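You operate a simulated robot arm through the tools that you are given. There is no shell and no other tool.

The job below is to be done with a simulated robot arm. You get a single attempt, and the scene is never put back.

TASK
Set the controls near the top of the steel stand. At the end: the back left valve nut is turned to loose; the front right valve nut is turned to loose; the back right valve nut is turned to tight; the back valve nut is turned to tight; whatever was shut is shut again. Leave all else as you found it, and nothing knocked over.

The check looks at the end state, three seconds after you hand in, the way a careful person would. Anything else that was tipped, shoved, dropped, spilled or broken makes it a failure.

THE ROBOT
A 6-joint arm with a two-finger parallel gripper, fixed in place. Base frame: the origin is on the floor under the middle of its stand, x ahead of it, y to its left, z up; the work surface is at about z = 820. Readings come in mm, degrees, newtons and seconds.
With the tool pointing down near the work surface it reaches from about 280 to 640 mm from the base axis. Its first joint turns from -115.0 to 115.0 degrees. Payload 3.43 kg.
The TCP is the grasp point between the finger pads, 34 mm short of the fingertips. In the tool frame z runs along the fingers and y along their closing line. The gripper opens to 128 mm. The fingers are 24 mm wide and 12 mm thick; the gripper's body (48 by 130 mm) begins 96 mm behind the TCP.
Orientation is told as [roll, pitch, yaw] about the base's x, y, z axes, in that order, counted from this pose: with the fingers straight down and closing along the base's y, the tool's x points along the base's -x, its y along +y and its z along -z.

THE INTERFACE
- The arm moves only by the tool play_rows. Its argument "targets" is text: rows parted by semicolons, each of 7 numbers parted by spaces: the shift along the tool's x, y, z in mm, then the turn, a rotation vector about the tool's x, y, z in degrees, then the closure, from 0 (fully open) to 1 (shut). In form: dx dy dz ax ay az fingers; .... A call has 1 to 20 rows; each row shifts and turns the commanded pose from where the row before left it, along the tool's axes as they then stand. Each row takes 0.2 s and may step no farther than 50 mm and 8.6 degrees from the row before; otherwise, or with a gripper value out of range, the whole call is refused. A pose out of reach is approached as far as the arm can. The call stops where the force on the tool passes 40 N (or 10 N more than at its start, if that is more) or the arm is blocked; 0.2 s more then pass. The fingers move at their own pace (about 153 mm/s each) and stop on an object; they squeeze with about 32 N. The grip force told is the motor's: it shows also when the fingers shut on nothing. Time passes only in rows, and 0.2 s behind the last, so rows that do not move let the fingers close. The reply holds the time, the measured pose of the TCP, the force on the tool along the base axes, the opening and the grip force, in the units named above and with some noise, with the torque about the TCP (base axes, N m) and any sound that the robot's microphone picked up, and new pictures: "views" is both (left out), scene, wrist or none.
- Cameras (640 x 400 px; columns grow to the right, rows downward): "scene" is fixed at [399.4, -500.2, 1697.6]; the picture's right is [0.99, 0.12, 0.00], its down [0.07, -0.54, -0.84] and it looks along [-0.10, 0.83, -0.54] (base axes); focal length 366 px, centre (320, 200). "wrist" rides on the gripper at [76, -11, -160] in the tool frame; the picture's right is [0.15, 0.99, 0.00], its down [-0.88, 0.13, -0.46] and it looks along [-0.45, 0.07, 0.89] (tool axes); focal length 234 px, centre (320, 200). There is no depth. A picture from a camera that has moved, and an enlarged one, comes with that camera's place and axes in the base frame and with its lens.
- raise_lower(by): slides the trunk up (or, below 0, down) by that many mm; the arm rides with it, the base frame stays. It gives what a move gives, with no picture.
- close_up(camera, box): a new picture of the part [left, top, right, bottom] of that camera's present view, enlarged. The clock stands still meanwhile.
- finish_job(): hands the job in; it is judged then, once.

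Places have to be worked out from the pictures, the camera data and where the tool is seen. Open the gripper and draw the arm clear of the work before you hand the job in, unless the task says otherwise.

The tools are called after ">>>" as name(argument=value, ...) on one line, values as JSON. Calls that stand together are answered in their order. play_rows: Moves the arm, as the interface text tells. Its arguments: {"type":"object","properties":{"targets":{"type":"string"},"views":{"type":"string","enum":["both","scene","wrist","none"]}},"required":["targets"]} The other tools are called the same way: raise_lower (by) moves the trunk up or down; close_up (camera, box) takes an enlarged picture of a part of a camera's view; finish_job () hands the job in.

At the start:

```text
time_s: 0.0
eef_pos: [275.4, 346.2, 1216.8]
orientation: [0.0, 0.0, 0.0]
wrist_force: [0.8, -0.3, -0.8]
moment: [-0.03, -0.02, -0.02]
gripper_width: 128.1
finger_force: 0.1
trunk travel left (down, up): [-925.0, 65.0]
```

scene: 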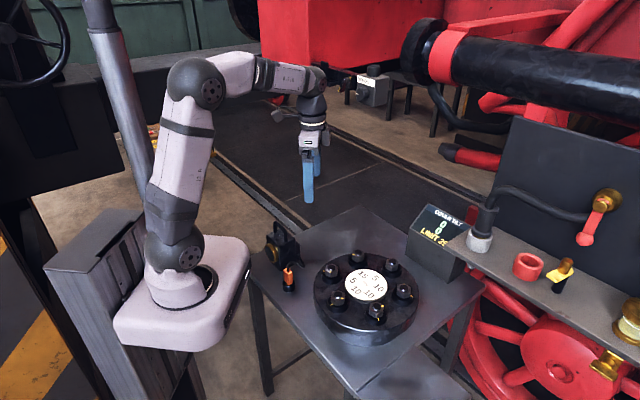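
wrist: 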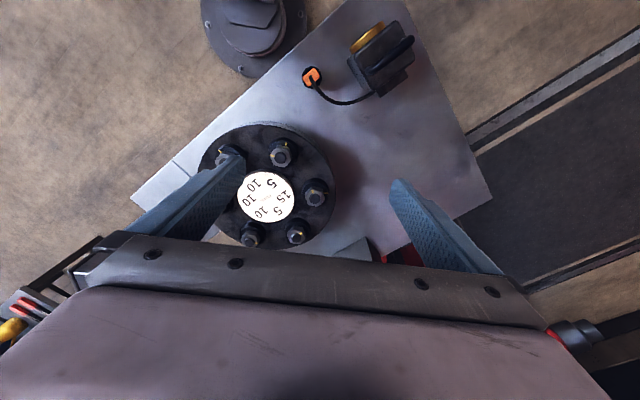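

I see a steel stand with a flange carrying about six nuts, a display reading something like "LIMIT", and a marked disc. I'll look at these enlarged first.

>>> close_up(camera="scene", box=[300, 235, 430, 350])

>>> close_up(camera="scene", box=[400, 190, 490, 280])

>>> close_up(camera="scene", box=[240, 215, 330, 300])

>>> close_up(camera="wrist", box=[190, 110, 350, 260])

>>> close_up(camera="wrist", box=[180, 0, 440, 150])

>>> close_up(camera="scene", box=[440, 170, 640, 390])

```text
3.48 times, centred on (365, 292) of scene
camera zoom: at [399.4, -500.2, 1697.6], right [0.99, 0.12, 0.0], down [0.07, -0.54, -0.84], along [-0.1, 0.83, -0.54], focal length 1274 px, centre (164, -122)
```

zoom: 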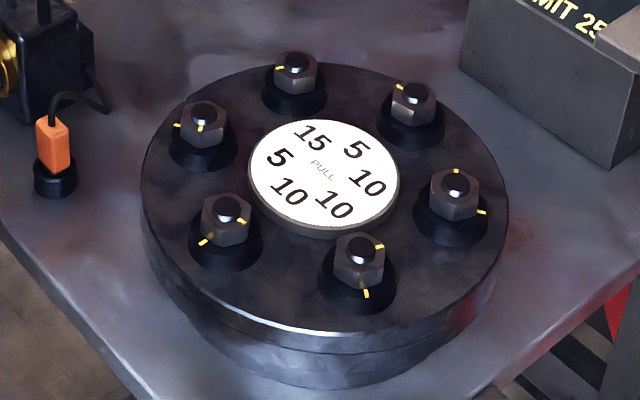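

```text
4.44 times, centred on (445, 235) of scene
camera zoom: at [399.4, -500.2, 1697.6], right [0.99, 0.12, 0.0], down [0.07, -0.54, -0.84], along [-0.1, 0.83, -0.54], focal length 1628 px, centre (-236, 44)
```

zoom: 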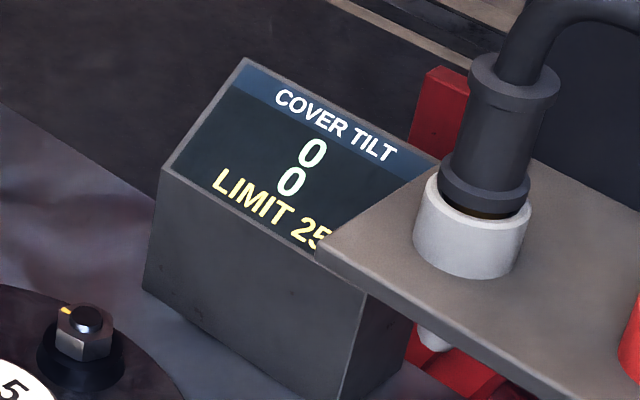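

```text
4.71 times, centred on (285, 258) of scene
camera zoom: at [399.4, -500.2, 1697.6], right [0.99, 0.12, 0.0], down [0.07, -0.54, -0.84], along [-0.1, 0.83, -0.54], focal length 1724 px, centre (485, -71)
```

zoom: 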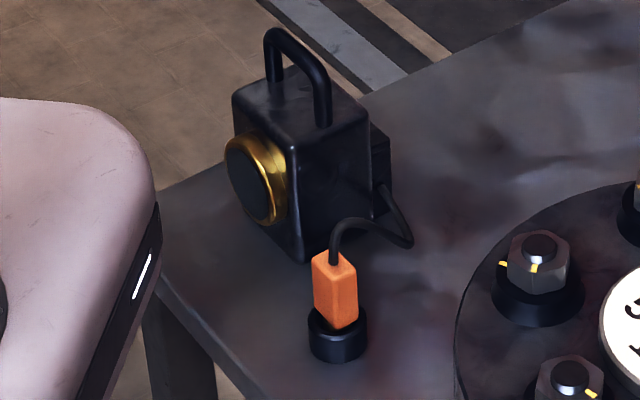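

```text
2.67 times, centred on (270, 185) of wrist
camera zoom: at [200.1, 336.6, 1376.6], right [-0.15, 0.99, 0.0], down [0.88, 0.13, 0.46], along [0.45, 0.07, -0.89], focal length 624 px, centre (453, 240)
```

zoom: 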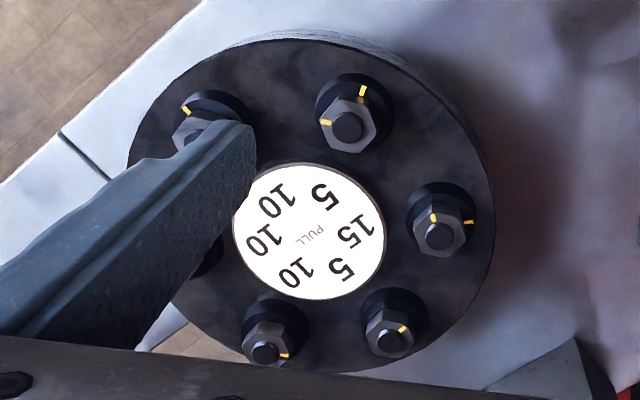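

```text
2.46 times, centred on (310, 75) of wrist
camera zoom: at [200.1, 336.6, 1376.6], right [-0.15, 0.99, 0.0], down [0.88, 0.13, 0.46], along [0.45, 0.07, -0.89], focal length 576 px, centre (345, 508)
```

zoom: 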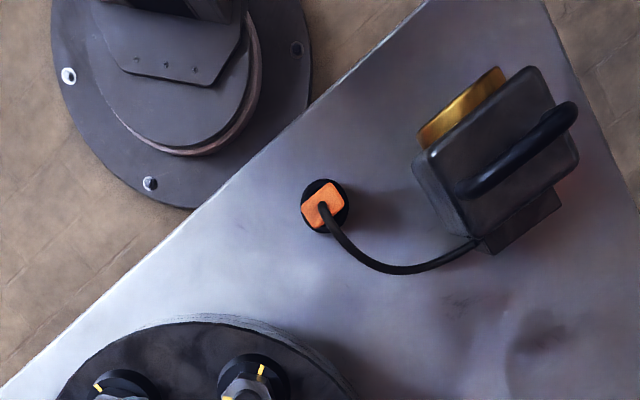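

```text
1.82 times, centred on (540, 280) of scene
camera zoom: at [399.4, -500.2, 1697.6], right [0.99, 0.12, 0.0], down [0.07, -0.54, -0.84], along [-0.1, 0.83, -0.54], focal length 666 px, centre (-80, 54)
```

zoom: 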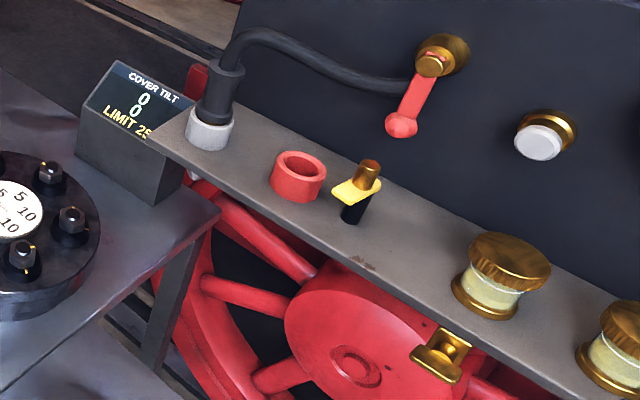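

The centre disc triangulates to about (443, 255, 919), with six nuts around it on a radius of roughly 108 mm. I'll move the open hand sideways, staying high, so the wrist camera looks at the flange between the fingers and I can read the yellow marks.

>>> play_rows(targets="0 -40 0 0 0 0 0; 0 -40 0 0 0 0 0; -5 -36 0 0 0 0 0; 0 0 0 0 0 0 0", views="both")

```text
time_s: 1.0
eef_pos: [278.4, 229.7, 1218.4]
orientation: [-0.1, 0.0, 0.1]
wrist_force: [0.3, -0.6, 0.1]
moment: [-0.04, -0.04, -0.02]
gripper_width: 127.7
finger_force: 0.0
trunk travel left (down, up): [-925.0, 65.0]
camera wrist: at [204.1, 220.1, 1377.2], right [-0.15, 0.99, 0.0], down [0.88, 0.13, 0.46], along [0.45, 0.07, -0.89], focal length 234 px, centre (320, 200)
```

scene: 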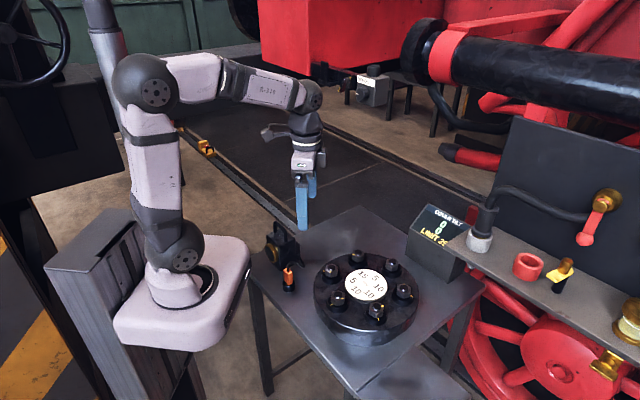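
wrist: 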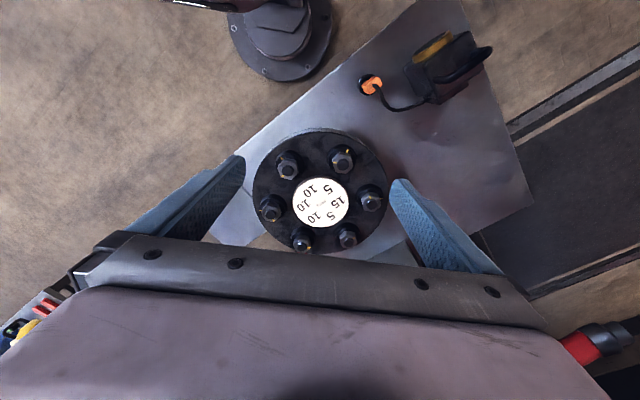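

>>> close_up(camera="wrist", box=[250, 130, 390, 260])

>>> close_up(camera="wrist", box=[320, 135, 390, 255])

>>> close_up(camera="wrist", box=[250, 135, 320, 255])

>>> close_up(camera="scene", box=[325, 240, 375, 320])

>>> close_up(camera="scene", box=[365, 240, 425, 330])

```text
3.08 times, centred on (320, 195) of wrist
camera zoom: at [204.1, 220.1, 1377.2], right [-0.15, 0.99, 0.0], down [0.88, 0.13, 0.46], along [0.45, 0.07, -0.89], focal length 720 px, centre (320, 215)
```

zoom: 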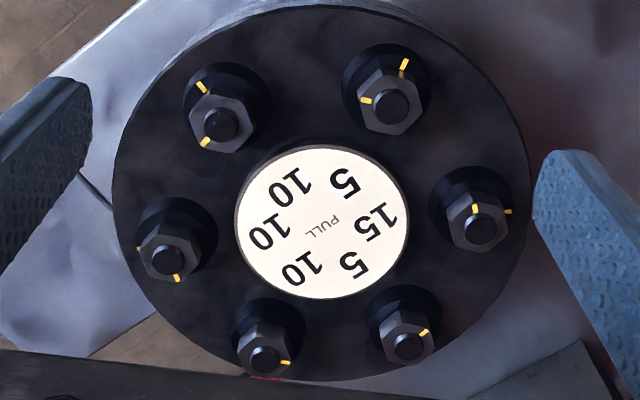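

```text
3.33 times, centred on (355, 195) of wrist
camera zoom: at [204.1, 220.1, 1377.2], right [-0.15, 0.99, 0.0], down [0.88, 0.13, 0.46], along [0.45, 0.07, -0.89], focal length 781 px, centre (203, 217)
```

zoom: 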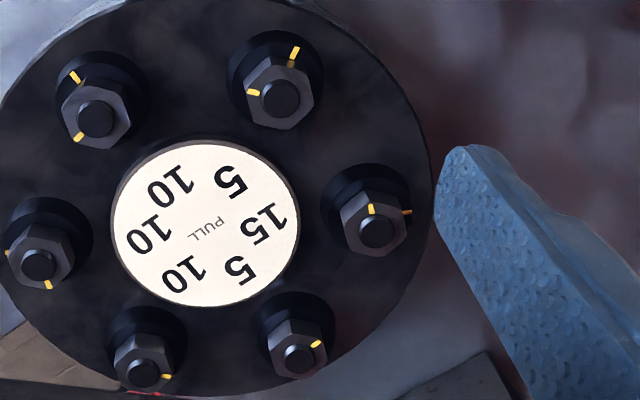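

```text
3.33 times, centred on (285, 195) of wrist
camera zoom: at [204.1, 220.1, 1377.2], right [-0.15, 0.99, 0.0], down [0.88, 0.13, 0.46], along [0.45, 0.07, -0.89], focal length 781 px, centre (437, 217)
```

zoom: 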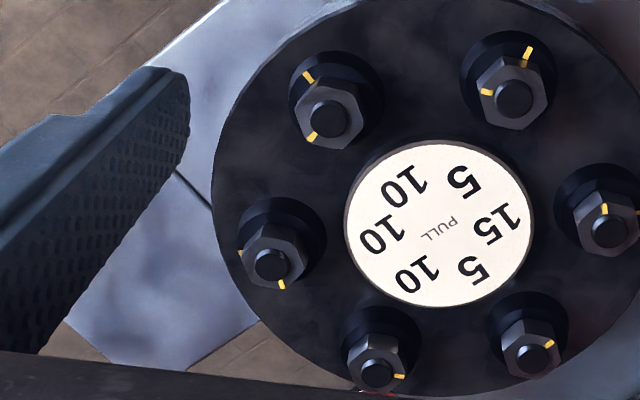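

```text
5.00 times, centred on (350, 280) of scene
camera zoom: at [399.4, -500.2, 1697.6], right [0.99, 0.12, 0.0], down [0.07, -0.54, -0.84], along [-0.1, 0.83, -0.54], focal length 1832 px, centre (170, -200)
```

zoom: 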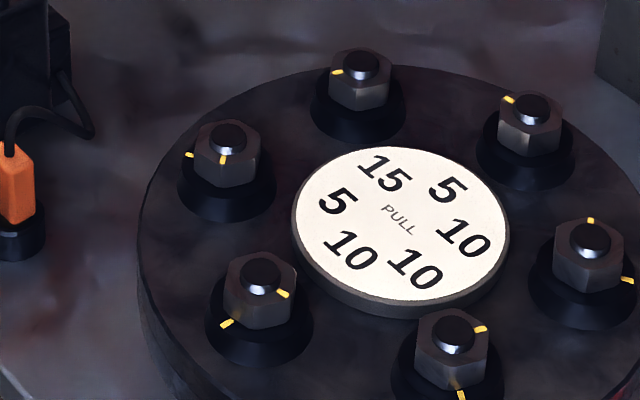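

```text
4.44 times, centred on (395, 285) of scene
camera zoom: at [399.4, -500.2, 1697.6], right [0.99, 0.12, 0.0], down [0.07, -0.54, -0.84], along [-0.1, 0.83, -0.54], focal length 1628 px, centre (-13, -178)
```

zoom: 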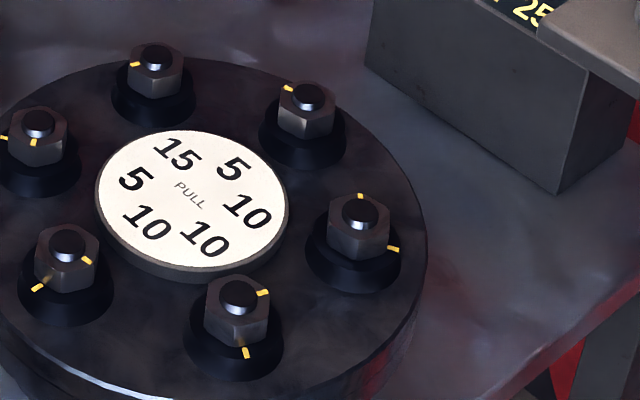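

All six nuts seem to show their mark turned roughly 90° from the outward reference mark. I'll zoom tighter on each nut and on the display to check their states precisely.

>>> close_up(camera="wrist", box=[328, 142, 358, 176])

>>> close_up(camera="wrist", box=[272, 146, 306, 184])

>>> close_up(camera="wrist", box=[355, 182, 390, 218])

>>> close_up(camera="scene", box=[380, 255, 425, 310])

>>> close_up(camera="scene", box=[405, 200, 480, 250])

>>> close_up(camera="wrist", box=[300, 165, 340, 235])

```text
11.76 times, centred on (343, 159) of wrist
camera zoom: at [204.1, 220.1, 1377.2], right [-0.15, 0.99, 0.0], down [0.88, 0.13, 0.46], along [0.45, 0.07, -0.89], focal length 2755 px, centre (49, 682)
```

zoom: 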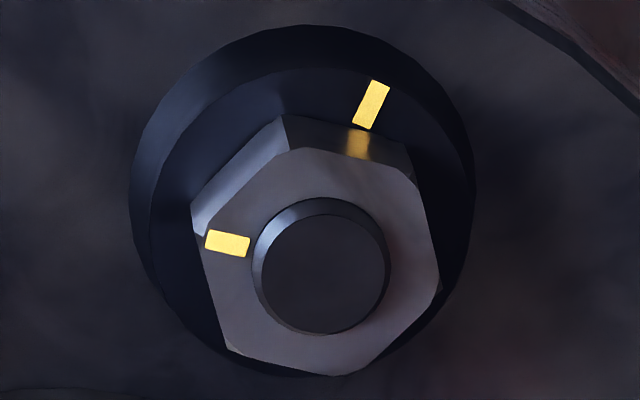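

```text
10.53 times, centred on (289, 165) of wrist
camera zoom: at [204.1, 220.1, 1377.2], right [-0.15, 0.99, 0.0], down [0.88, 0.13, 0.46], along [0.45, 0.07, -0.89], focal length 2465 px, centre (646, 568)
```

zoom: 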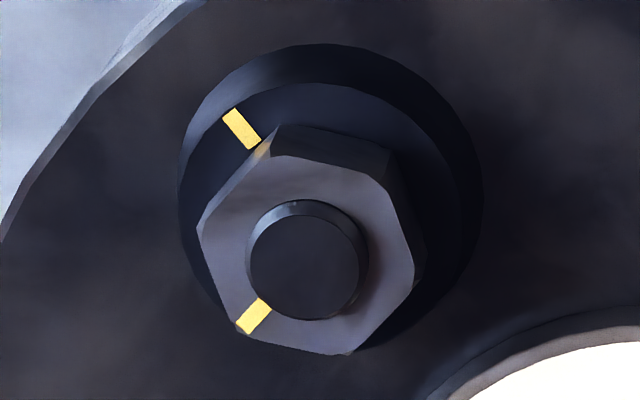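

```text
11.11 times, centred on (372, 200) of wrist
camera zoom: at [204.1, 220.1, 1377.2], right [-0.15, 0.99, 0.0], down [0.88, 0.13, 0.46], along [0.45, 0.07, -0.89], focal length 2602 px, centre (-263, 200)
```

zoom: 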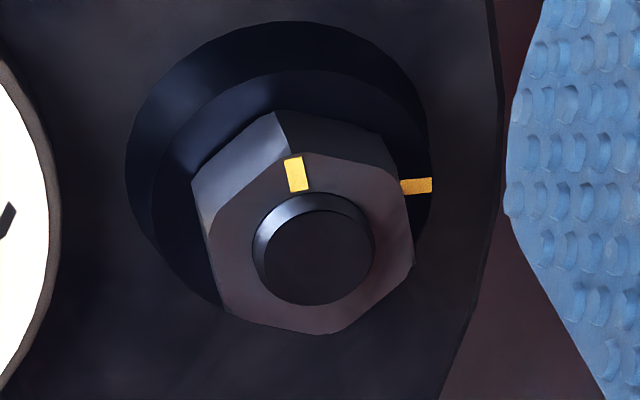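

```text
7.27 times, centred on (402, 282) of scene
camera zoom: at [399.4, -500.2, 1697.6], right [0.99, 0.12, 0.0], down [0.07, -0.54, -0.84], along [-0.1, 0.83, -0.54], focal length 2664 px, centre (-280, -400)
```

zoom: 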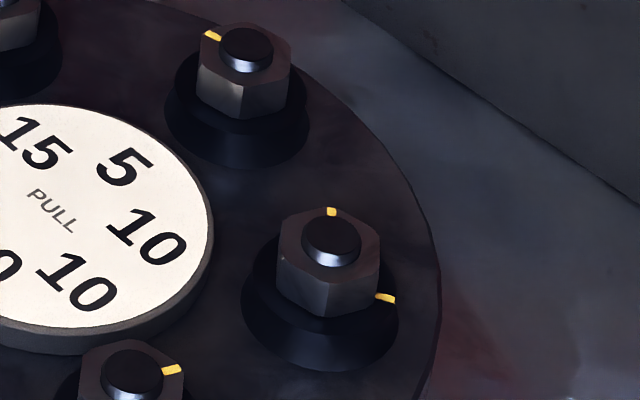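

```text
8.00 times, centred on (442, 225) of scene
camera zoom: at [399.4, -500.2, 1697.6], right [0.99, 0.12, 0.0], down [0.07, -0.54, -0.84], along [-0.1, 0.83, -0.54], focal length 2931 px, centre (-660, 0)
```

zoom: 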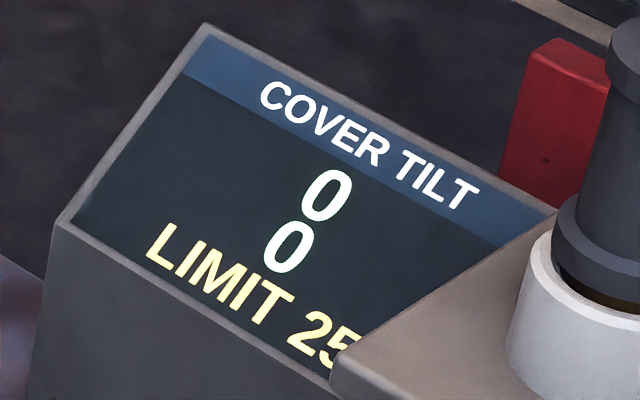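

```text
5.71 times, centred on (320, 200) of wrist
camera zoom: at [204.1, 220.1, 1377.2], right [-0.15, 0.99, 0.0], down [0.88, 0.13, 0.46], along [0.45, 0.07, -0.89], focal length 1338 px, centre (320, 200)
```

zoom: 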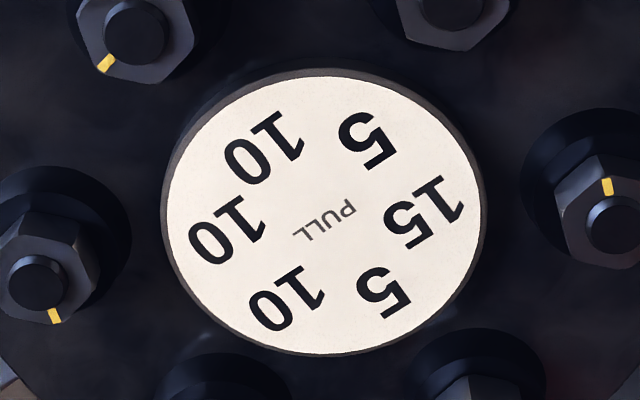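

All nuts read the same, about +98° counter-clockwise from their boss marks. The disc text and display are both turned -45° from base x, so in the stand's own frame the nut at (516, 334) is "back". Before working I'll tilt the hand forward up here to see whether the shelf beyond is close to the flange.

>>> play_rows(targets="0 0 0 0 -8 0 0; 0 0 0 0 -8 0 0; 0 0 0 0 -8 0 0; 0 0 0 0 -8 0 0; 0 0 0 0 -8 0 0; 0 0 0 0 0 0 0", views="both")

```text
time_s: 2.4
eef_pos: [281.6, 229.9, 1218.6]
orientation: [0.1, -40.0, 0.1]
wrist_force: [-0.1, 0.9, 0.6]
moment: [0.01, -0.03, -0.02]
gripper_width: 127.8
finger_force: 0.0
trunk travel left (down, up): [-925.0, 65.0]
camera wrist: at [120.5, 220.0, 1290.7], right [-0.11, 0.99, -0.09], down [0.38, 0.13, 0.92], along [0.92, 0.07, -0.39], focal length 234 px, centre (320, 200)
```

scene: 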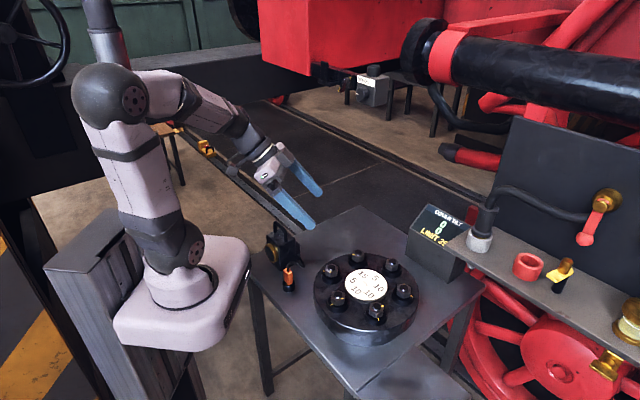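
wrist: 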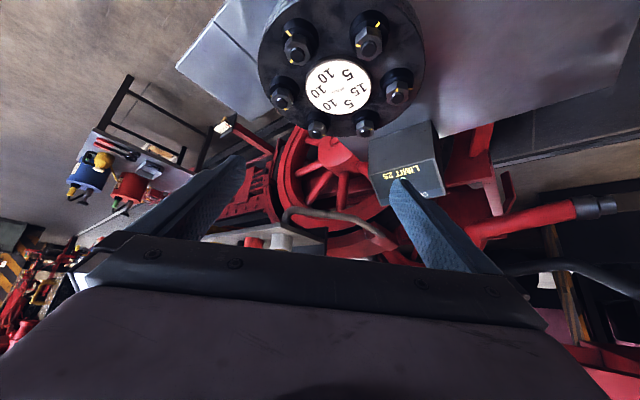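

The shelf triangulates to z≈1165 with its nearest corner at about (605, 163), so it clears all the nuts but is about 90 mm from the back-right nut. I'll straighten the hand, move above the back nut (516, 334) while still high, and yaw +23° to suit the hex flats.

>>> play_rows(targets="0 0 0 0 8 0 0; 0 0 0 0 8 0 0; 0 0 0 0 8 0 0; 0 0 0 0 8 0 0; 0 0 0 0 8 0 0; -39.2 17.4 0 0 0 0 0.4; -39.2 17.4 0 0 0 0 0.4; -39.2 17.4 0 0 0 0 0.4; -39.2 17.4 0 0 0 0 0.4; -39.2 17.4 0 0 0 0 0.4; -39.2 17.4 0 0 0 0 0.4; 0 0 0 0 0 -7.7 0.4; 0 0 0 0 0 -7.7 0.4; 0 0 0 0 0 -7.6 0.4; 0 0 0 0 0 0 0.4", views="both")

```text
time_s: 5.6
eef_pos: [511.8, 332.0, 1215.1]
orientation: [0.0, 0.1, 23.1]
wrist_force: [-0.2, 0.3, 0.2]
moment: [-0.01, 0.0, 0.0]
gripper_width: 76.9
finger_force: 0.0
out of reach, approached as far as the arm can: row 11
trunk travel left (down, up): [-925.0, 65.0]
camera wrist: at [447.0, 293.5, 1374.3], right [-0.52, 0.85, 0.0], down [0.76, 0.47, 0.46], along [0.39, 0.24, -0.89], focal length 234 px, centre (320, 200)
```

scene: 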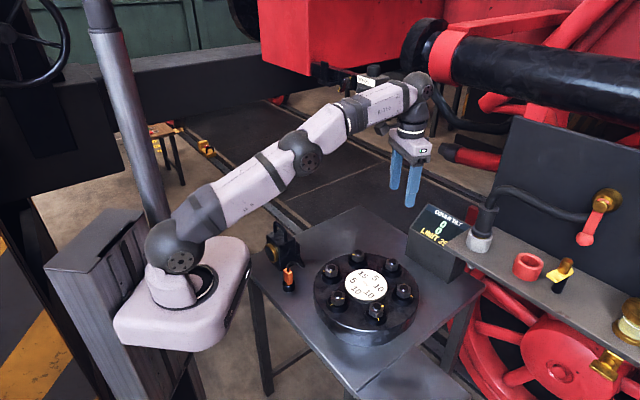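
wrist: 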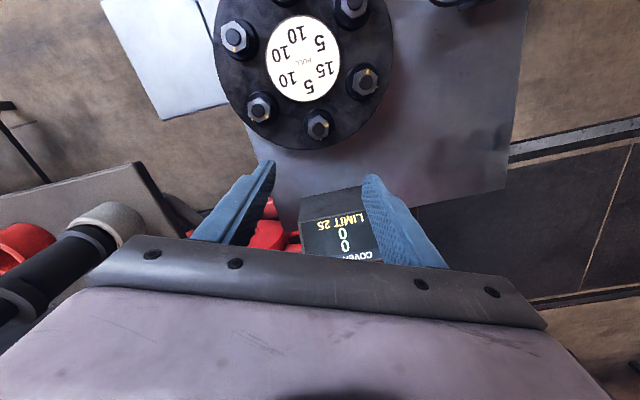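

The hand is above the back nut at (512, 332, 1215), straight down with yaw 23°. I'll lower 150 mm, keeping the fingertips about 75 mm above the nut, and look again.

>>> play_rows(targets="0 0 40 0 0 0 0.4; 0 0 40 0 0 0 0.4; 0 0 40 0 0 0 0.4; 0 0 30 0 0 0 0.4; 0 0 0 0 0 0 0.4", views="both")

```text
time_s: 6.8
eef_pos: [511.6, 330.0, 1065.0]
orientation: [0.0, -0.1, 23.0]
wrist_force: [0.5, 0.2, -0.3]
moment: [0.0, 0.0, -0.01]
gripper_width: 76.8
finger_force: 0.1
trunk travel left (down, up): [-925.0, 65.0]
camera wrist: at [447.8, 292.4, 1225.1], right [-0.52, 0.85, 0.0], down [0.76, 0.46, 0.46], along [0.39, 0.24, -0.89], focal length 234 px, centre (320, 200)
```

scene: 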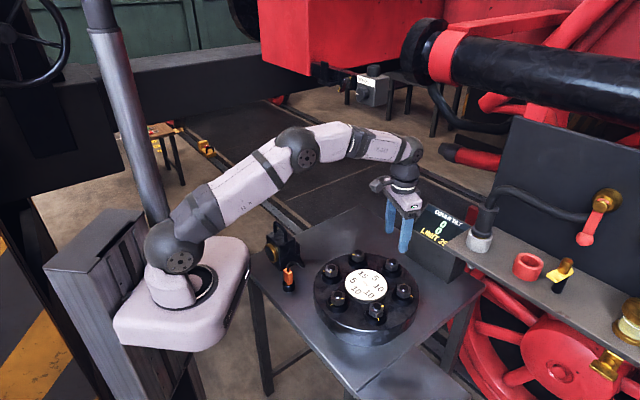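
wrist: 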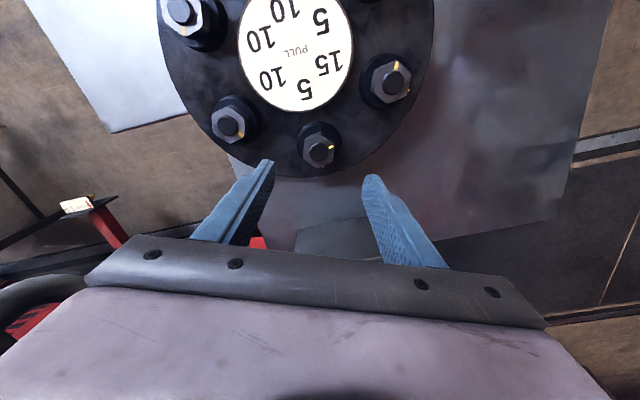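

>>> close_up(camera="wrist", box=[290, 115, 350, 175])

>>> close_up(camera="scene", box=[370, 240, 420, 280])

```text
6.67 times, centred on (320, 145) of wrist
camera zoom: at [447.8, 292.4, 1225.1], right [-0.52, 0.85, 0.0], down [0.76, 0.46, 0.46], along [0.39, 0.24, -0.89], focal length 1561 px, centre (320, 567)
```

zoom: 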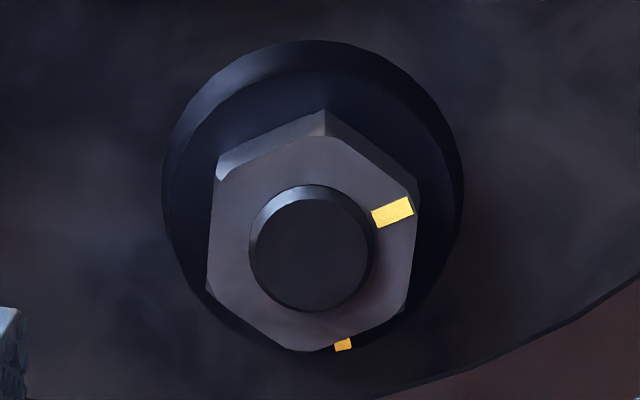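

```text
10.00 times, centred on (395, 260) of scene
camera zoom: at [399.4, -500.2, 1697.6], right [0.99, 0.12, 0.0], down [0.07, -0.54, -0.84], along [-0.1, 0.83, -0.54], focal length 3664 px, centre (-430, -400)
```

zoom: 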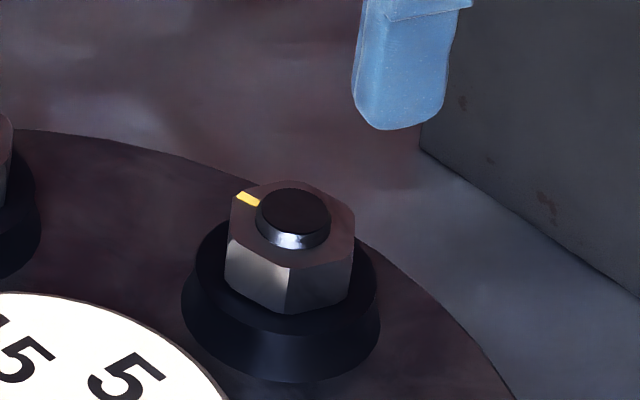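

The stud of the back nut projects almost exactly on the TCP axis, so the TCP is centred at about (512, 330). I'll descend to TCP z≈968, which puts the tips at about 934, just above the boss top at 929, and check before closing.

>>> play_rows(targets="0 0 40 0 0 0 0.4; 0 0 35 0 0 0 0.4; 0 0 15 0 0 0 0.4; 0 0 7 0 0 0 0.4; 0 0 0 0 0 0 0.4", views="both")

>>> close_up(camera="wrist", box=[260, 110, 380, 200])

>>> close_up(camera="scene", box=[360, 235, 430, 285])

```text
time_s: 8.0
eef_pos: [511.8, 332.0, 970.4]
orientation: [0.0, 0.0, 22.9]
wrist_force: [0.1, -0.1, 0.2]
moment: [0.01, -0.01, 0.0]
gripper_width: 76.8
finger_force: 0.1
trunk travel left (down, up): [-925.0, 65.0]
camera wrist: at [446.9, 292.9, 1129.3], right [-0.52, 0.85, 0.0], down [0.76, 0.46, 0.46], along [0.39, 0.24, -0.89], focal length 234 px, centre (320, 200)
```

scene: 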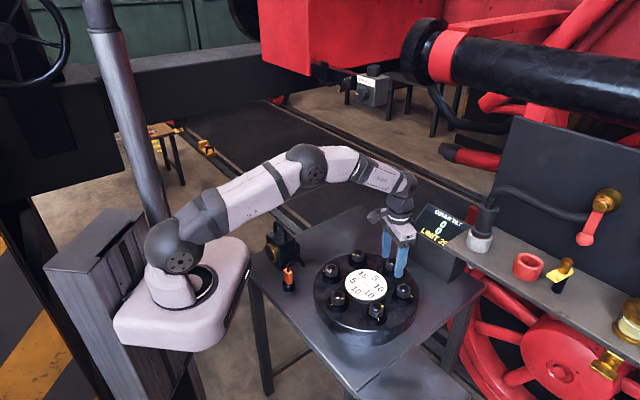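
wrist: 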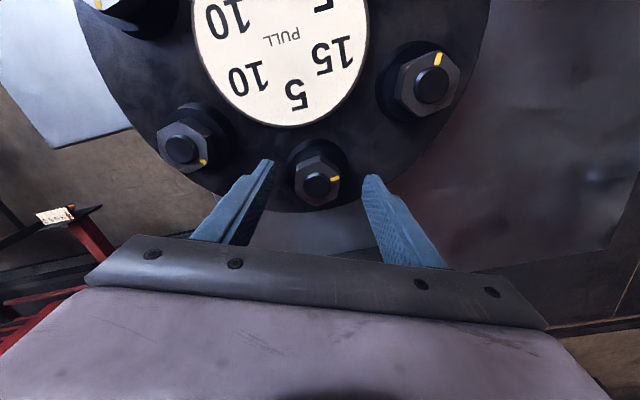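

```text
4.44 times, centred on (320, 155) of wrist
camera zoom: at [446.9, 292.9, 1129.3], right [-0.52, 0.85, 0.0], down [0.76, 0.46, 0.46], along [0.39, 0.24, -0.89], focal length 1041 px, centre (320, 400)
```

zoom: 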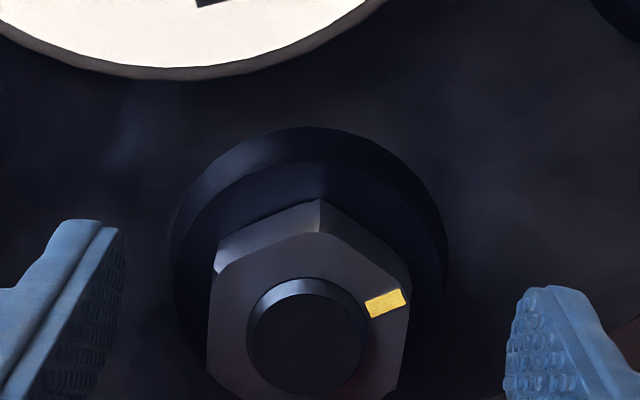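

```text
8.00 times, centred on (395, 260) of scene
camera zoom: at [399.4, -500.2, 1697.6], right [0.99, 0.12, 0.0], down [0.07, -0.54, -0.84], along [-0.1, 0.83, -0.54], focal length 2931 px, centre (-280, -280)
```

zoom: 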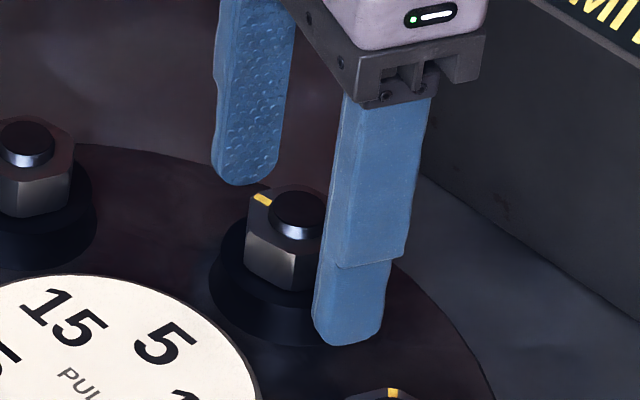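

The fingers straddle the back nut, with the stud about 2 mm off centre toward -y of the tool. I'll shift 2 mm and close on the flats.

>>> play_rows(targets="0 -2 2 0 0 0 0.4; 0 0 0 0 0 0 0.7; 0 0 0 0 0 0 1; 0 0 0 0 0 0 1; 0 0 0 0 0 0 1", views="both")

>>> close_up(camera="wrist", box=[260, 130, 380, 220])

>>> close_up(camera="scene", box=[405, 200, 480, 250])

```text
time_s: 9.2
eef_pos: [513.3, 328.7, 968.4]
orientation: [0.1, -0.1, 23.0]
wrist_force: [1.5, -3.3, 0.9]
moment: [-0.57, -0.37, -0.22]
gripper_width: 54.2
finger_force: 45.2
trunk travel left (down, up): [-925.0, 65.0]
camera wrist: at [447.9, 290.7, 1126.7], right [-0.52, 0.85, 0.0], down [0.76, 0.46, 0.46], along [0.39, 0.24, -0.89], focal length 234 px, centre (320, 200)
```

scene: 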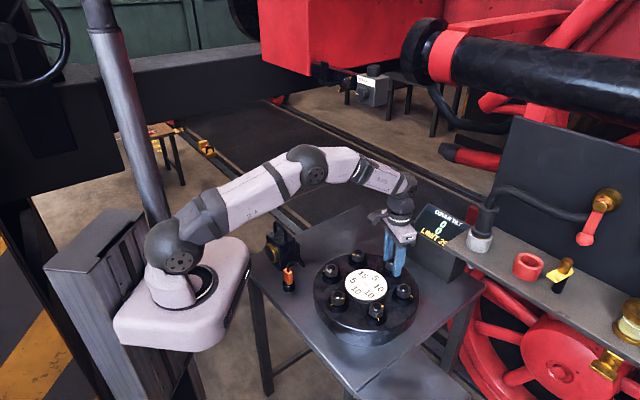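
wrist: 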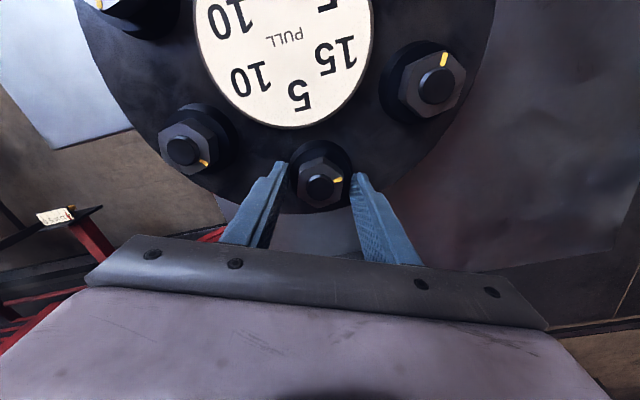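

```text
4.44 times, centred on (320, 175) of wrist
camera zoom: at [447.9, 290.7, 1126.7], right [-0.52, 0.85, 0.0], down [0.76, 0.46, 0.46], along [0.39, 0.24, -0.89], focal length 1041 px, centre (320, 311)
```

zoom: 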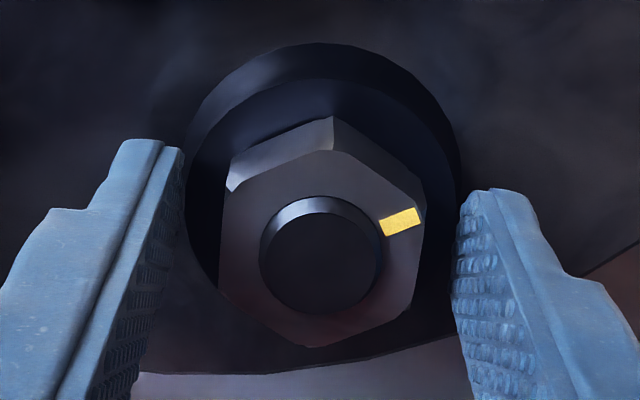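

```text
8.00 times, centred on (442, 225) of scene
camera zoom: at [399.4, -500.2, 1697.6], right [0.99, 0.12, 0.0], down [0.07, -0.54, -0.84], along [-0.1, 0.83, -0.54], focal length 2931 px, centre (-660, 0)
```

zoom: 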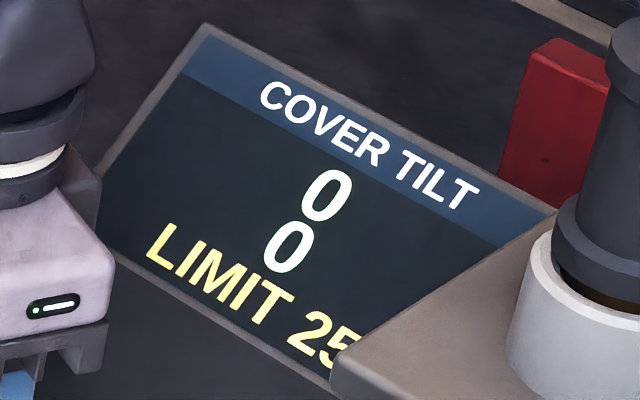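

The fingers stopped at 54 mm, so they met the boss collar (about 56 mm across) rather than the 37 mm nut, and the collar top must be higher than I estimated. I'll open, raise 7 mm and close again on the nut itself.

>>> play_rows(targets="0 0 0 0 0 0 0.4; 0 0 0 0 0 0 0.4; 0 0 -7 0 0 0 0.4; 0 0 0 0 0 0 0.4; 0 0 0 0 0 0 0.7; 0 0 0 0 0 0 1; 0 0 0 0 0 0 1; 0 0 0 0 0 0 1", views="wrist")

>>> close_up(camera="wrist", box=[260, 130, 380, 220])

>>> close_up(camera="scene", box=[360, 235, 430, 285])

```text
time_s: 11.0
eef_pos: [512.9, 328.8, 974.2]
orientation: [0.1, 0.0, 23.0]
wrist_force: [1.6, -4.6, -0.1]
moment: [-0.34, 0.01, 0.02]
gripper_width: 35.6
finger_force: 44.7
trunk travel left (down, up): [-925.0, 65.0]
camera wrist: at [448.4, 290.9, 1133.5], right [-0.52, 0.85, 0.0], down [0.76, 0.46, 0.46], along [0.39, 0.24, -0.89], focal length 234 px, centre (320, 200)
```

wrist: 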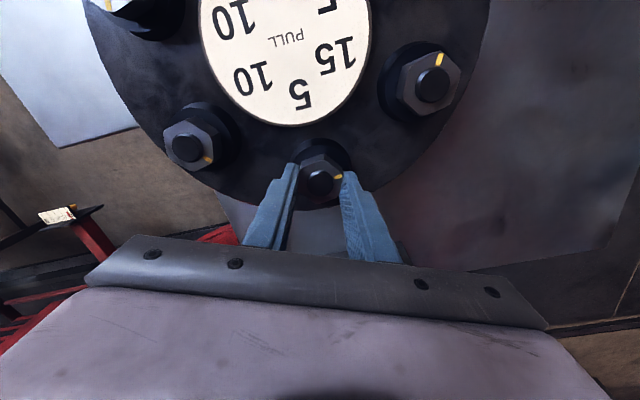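

```text
4.44 times, centred on (320, 175) of wrist
camera zoom: at [448.4, 290.9, 1133.5], right [-0.52, 0.85, 0.0], down [0.76, 0.46, 0.46], along [0.39, 0.24, -0.89], focal length 1041 px, centre (320, 311)
```

zoom: 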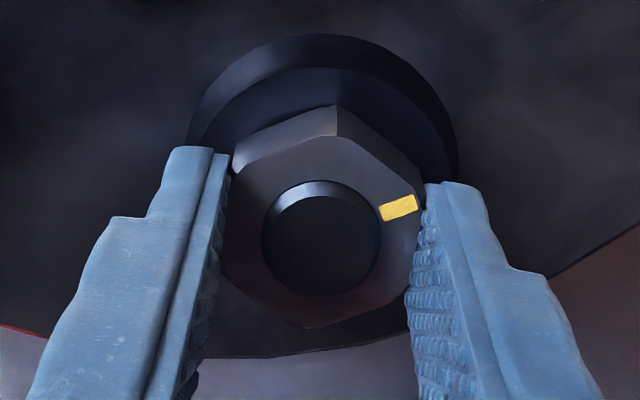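

```text
8.00 times, centred on (395, 260) of scene
camera zoom: at [399.4, -500.2, 1697.6], right [0.99, 0.12, 0.0], down [0.07, -0.54, -0.84], along [-0.1, 0.83, -0.54], focal length 2931 px, centre (-280, -280)
```

zoom: 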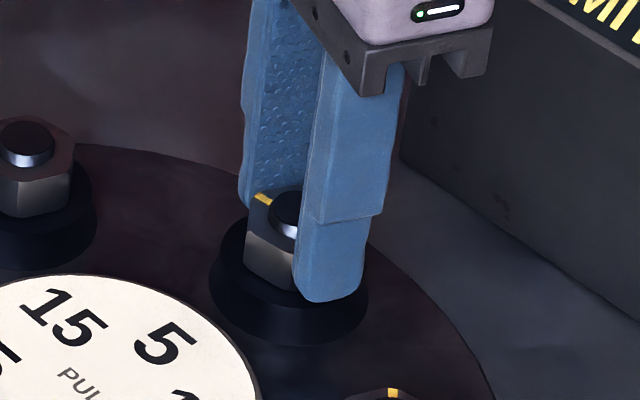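

The nut is gripped on its flats at 35.6 mm width. I'll turn it a little clockwise (tightening direction) and read the torque and the display.

>>> play_rows(targets="0 0 0 0 0 4 1; 0 0 0 0 0 4 1; 0 0 0 0 0 0 1", views="wrist")

>>> close_up(camera="wrist", box=[260, 130, 380, 220])

>>> close_up(camera="scene", box=[405, 200, 480, 250])

```text
time_s: 11.8
eef_pos: [512.6, 329.3, 974.3]
orientation: [-0.1, 0.1, 14.9]
wrist_force: [1.9, -8.5, -0.8]
moment: [-0.35, 0.05, 0.0]
gripper_width: 35.2
finger_force: 45.0
trunk travel left (down, up): [-925.0, 65.0]
camera wrist: at [443.5, 300.2, 1133.4], right [-0.4, 0.92, 0.0], down [0.82, 0.35, 0.46], along [0.42, 0.18, -0.89], focal length 234 px, centre (320, 200)
```

wrist: 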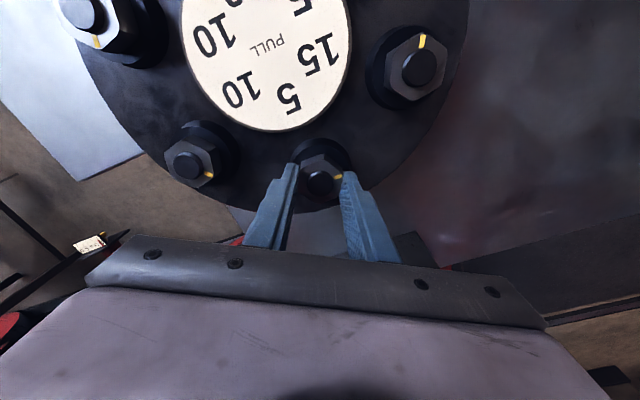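

```text
4.44 times, centred on (320, 175) of wrist
camera zoom: at [443.5, 300.2, 1133.4], right [-0.4, 0.92, 0.0], down [0.82, 0.35, 0.46], along [0.42, 0.18, -0.89], focal length 1041 px, centre (320, 311)
```

zoom: 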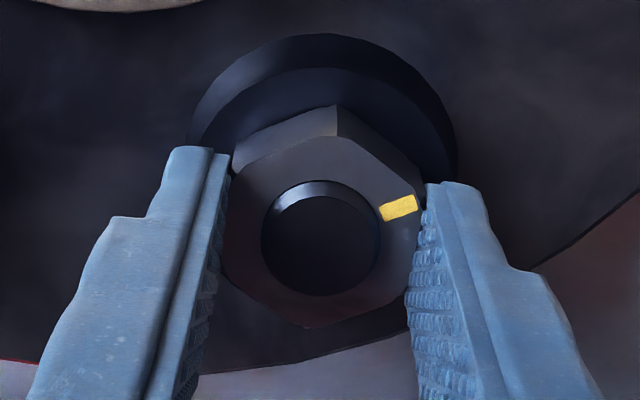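

```text
8.00 times, centred on (442, 225) of scene
camera zoom: at [399.4, -500.2, 1697.6], right [0.99, 0.12, 0.0], down [0.07, -0.54, -0.84], along [-0.1, 0.83, -0.54], focal length 2931 px, centre (-660, 0)
```

zoom: 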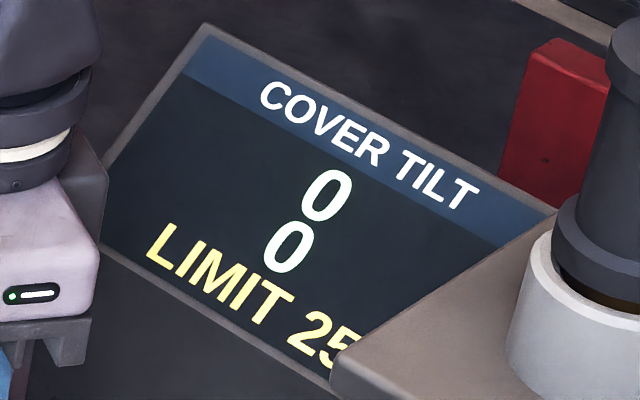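

The nut follows freely with almost no torque and the display still reads 0/0, so it was not tight. The -8.5 N sideways force suggests I'm about 1 mm off centre, so I'll shift slightly and keep turning clockwise.

>>> play_rows(targets="0 -1 0 0 0 0 1; 0 0 0 0 0 8 1; 0 0 0 0 0 8 1; 0 0 0 0 0 8 1; 0 0 0 0 0 0 1", views="wrist")

>>> close_up(camera="wrist", box=[260, 130, 380, 220])

>>> close_up(camera="scene", box=[405, 200, 480, 250])

```text
time_s: 13.0
eef_pos: [513.8, 328.1, 973.8]
orientation: [0.1, 0.0, -9.2]
wrist_force: [3.2, -2.6, 2.6]
moment: [0.1, 0.54, -0.01]
gripper_width: 35.5
finger_force: 44.9
trunk travel left (down, up): [-925.0, 65.0]
camera wrist: at [437.0, 330.9, 1133.1], right [0.01, 1.0, 0.0], down [0.89, -0.01, 0.46], along [0.46, 0.0, -0.89], focal length 234 px, centre (320, 200)
```

wrist: 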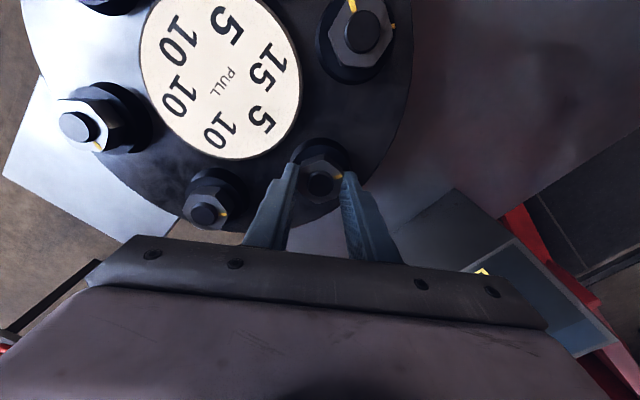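

```text
4.44 times, centred on (320, 175) of wrist
camera zoom: at [437.0, 330.9, 1133.1], right [0.01, 1.0, 0.0], down [0.89, -0.01, 0.46], along [0.46, 0.0, -0.89], focal length 1041 px, centre (320, 311)
```

zoom: 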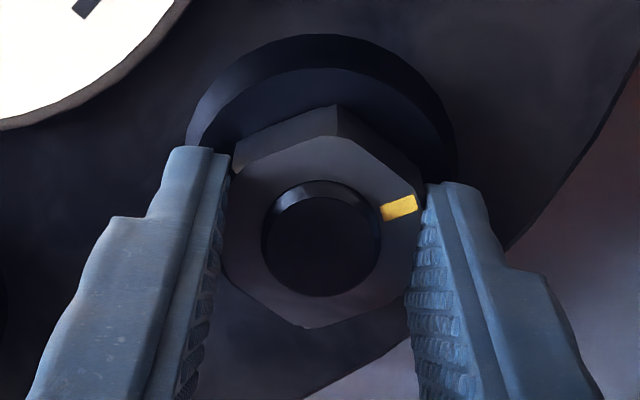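

```text
8.00 times, centred on (442, 225) of scene
camera zoom: at [399.4, -500.2, 1697.6], right [0.99, 0.12, 0.0], down [0.07, -0.54, -0.84], along [-0.1, 0.83, -0.54], focal length 2931 px, centre (-660, 0)
```

zoom: 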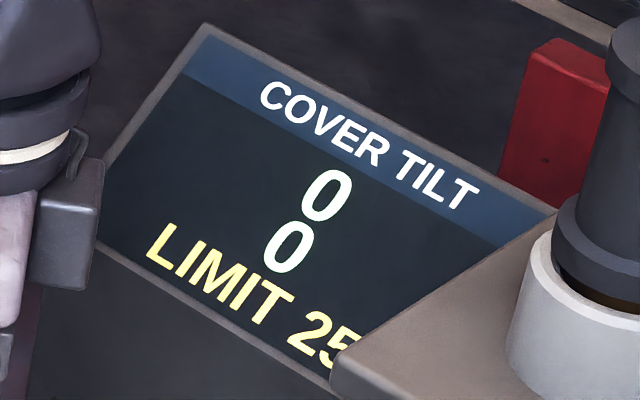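

The nut follows (32° turned, mark now about +66°), with low torque and the display still 0/0. I'll continue clockwise and keep checking the display.

>>> play_rows(targets="0 0 0 0 0 8 1; 0 0 0 0 0 8 1; 0 0 0 0 0 8 1; 0 0 0 0 0 0 1", views="wrist")

>>> close_up(camera="wrist", box=[260, 130, 380, 220])

>>> close_up(camera="scene", box=[405, 200, 480, 250])

```text
time_s: 14.0
eef_pos: [512.9, 327.1, 974.5]
orientation: [0.1, 0.0, -33.1]
wrist_force: [5.1, -6.3, 3.0]
moment: [-0.3, -0.42, -0.02]
gripper_width: 35.4
finger_force: 45.4
trunk travel left (down, up): [-925.0, 65.0]
camera wrist: at [443.8, 361.8, 1132.9], right [0.42, 0.91, 0.0], down [0.81, -0.37, 0.46], along [0.42, -0.19, -0.89], focal length 234 px, centre (320, 200)
```

wrist: 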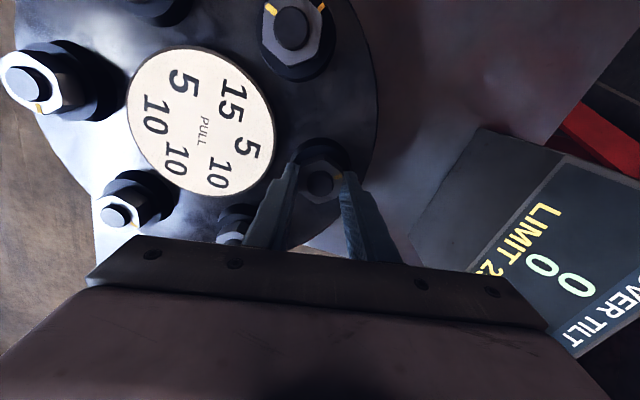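

```text
4.44 times, centred on (320, 175) of wrist
camera zoom: at [443.8, 361.8, 1132.9], right [0.42, 0.91, 0.0], down [0.81, -0.37, 0.46], along [0.42, -0.19, -0.89], focal length 1041 px, centre (320, 311)
```

zoom: 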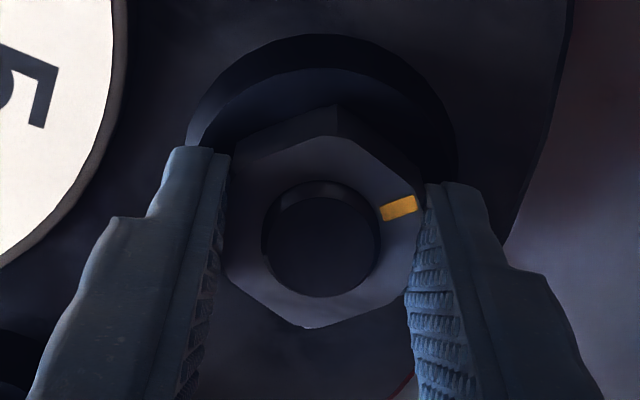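

```text
8.00 times, centred on (442, 225) of scene
camera zoom: at [399.4, -500.2, 1697.6], right [0.99, 0.12, 0.0], down [0.07, -0.54, -0.84], along [-0.1, 0.83, -0.54], focal length 2931 px, centre (-660, 0)
```

zoom: 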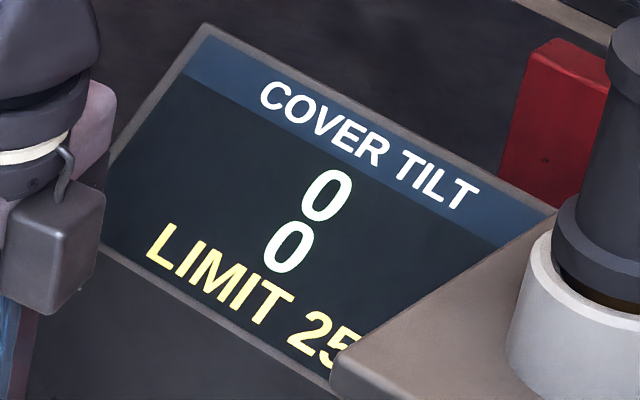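

56° turned and no change yet, with the torque still near zero. Continuing clockwise in 24° steps.

>>> play_rows(targets="0 -0.5 0 0 0 8 1; 0 0 0 0 0 8 1; 0 0 0 0 0 8 1; 0 0 0 0 0 0 1", views="wrist")

>>> close_up(camera="wrist", box=[260, 130, 380, 220])

>>> close_up(camera="scene", box=[405, 200, 480, 250])

```text
time_s: 15.0
eef_pos: [512.4, 327.5, 973.2]
orientation: [-0.1, 0.0, -57.1]
wrist_force: [5.9, -7.1, 2.3]
moment: [-0.73, -0.67, -0.01]
gripper_width: 35.5
finger_force: 45.1
trunk travel left (down, up): [-925.0, 65.0]
camera wrist: at [462.7, 387.2, 1132.9], right [0.75, 0.66, 0.0], down [0.59, -0.67, 0.46], along [0.3, -0.34, -0.89], focal length 234 px, centre (320, 200)
```

wrist: 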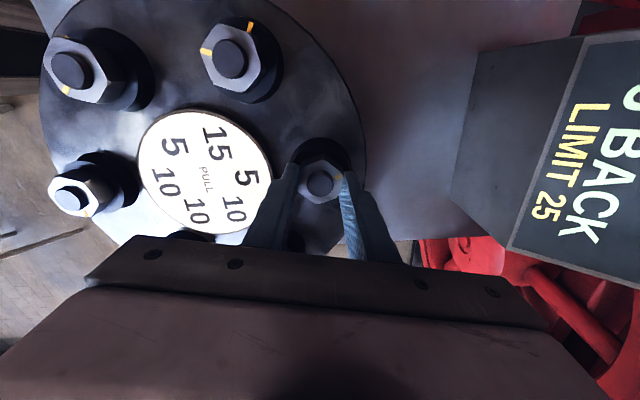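

```text
4.44 times, centred on (320, 175) of wrist
camera zoom: at [462.7, 387.2, 1132.9], right [0.75, 0.66, 0.0], down [0.59, -0.67, 0.46], along [0.3, -0.34, -0.89], focal length 1041 px, centre (320, 311)
```

zoom: 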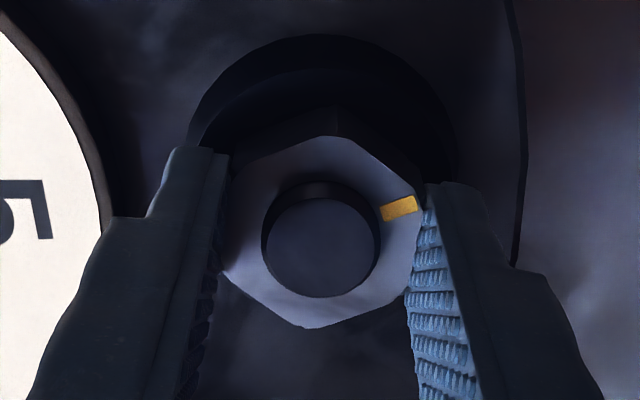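

```text
8.00 times, centred on (442, 225) of scene
camera zoom: at [399.4, -500.2, 1697.6], right [0.99, 0.12, 0.0], down [0.07, -0.54, -0.84], along [-0.1, 0.83, -0.54], focal length 2931 px, centre (-660, 0)
```

zoom: 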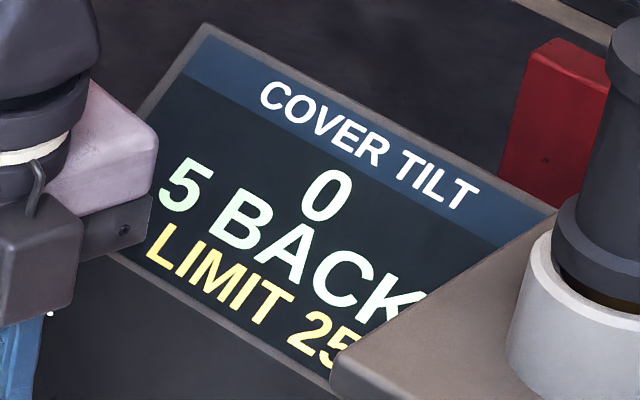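

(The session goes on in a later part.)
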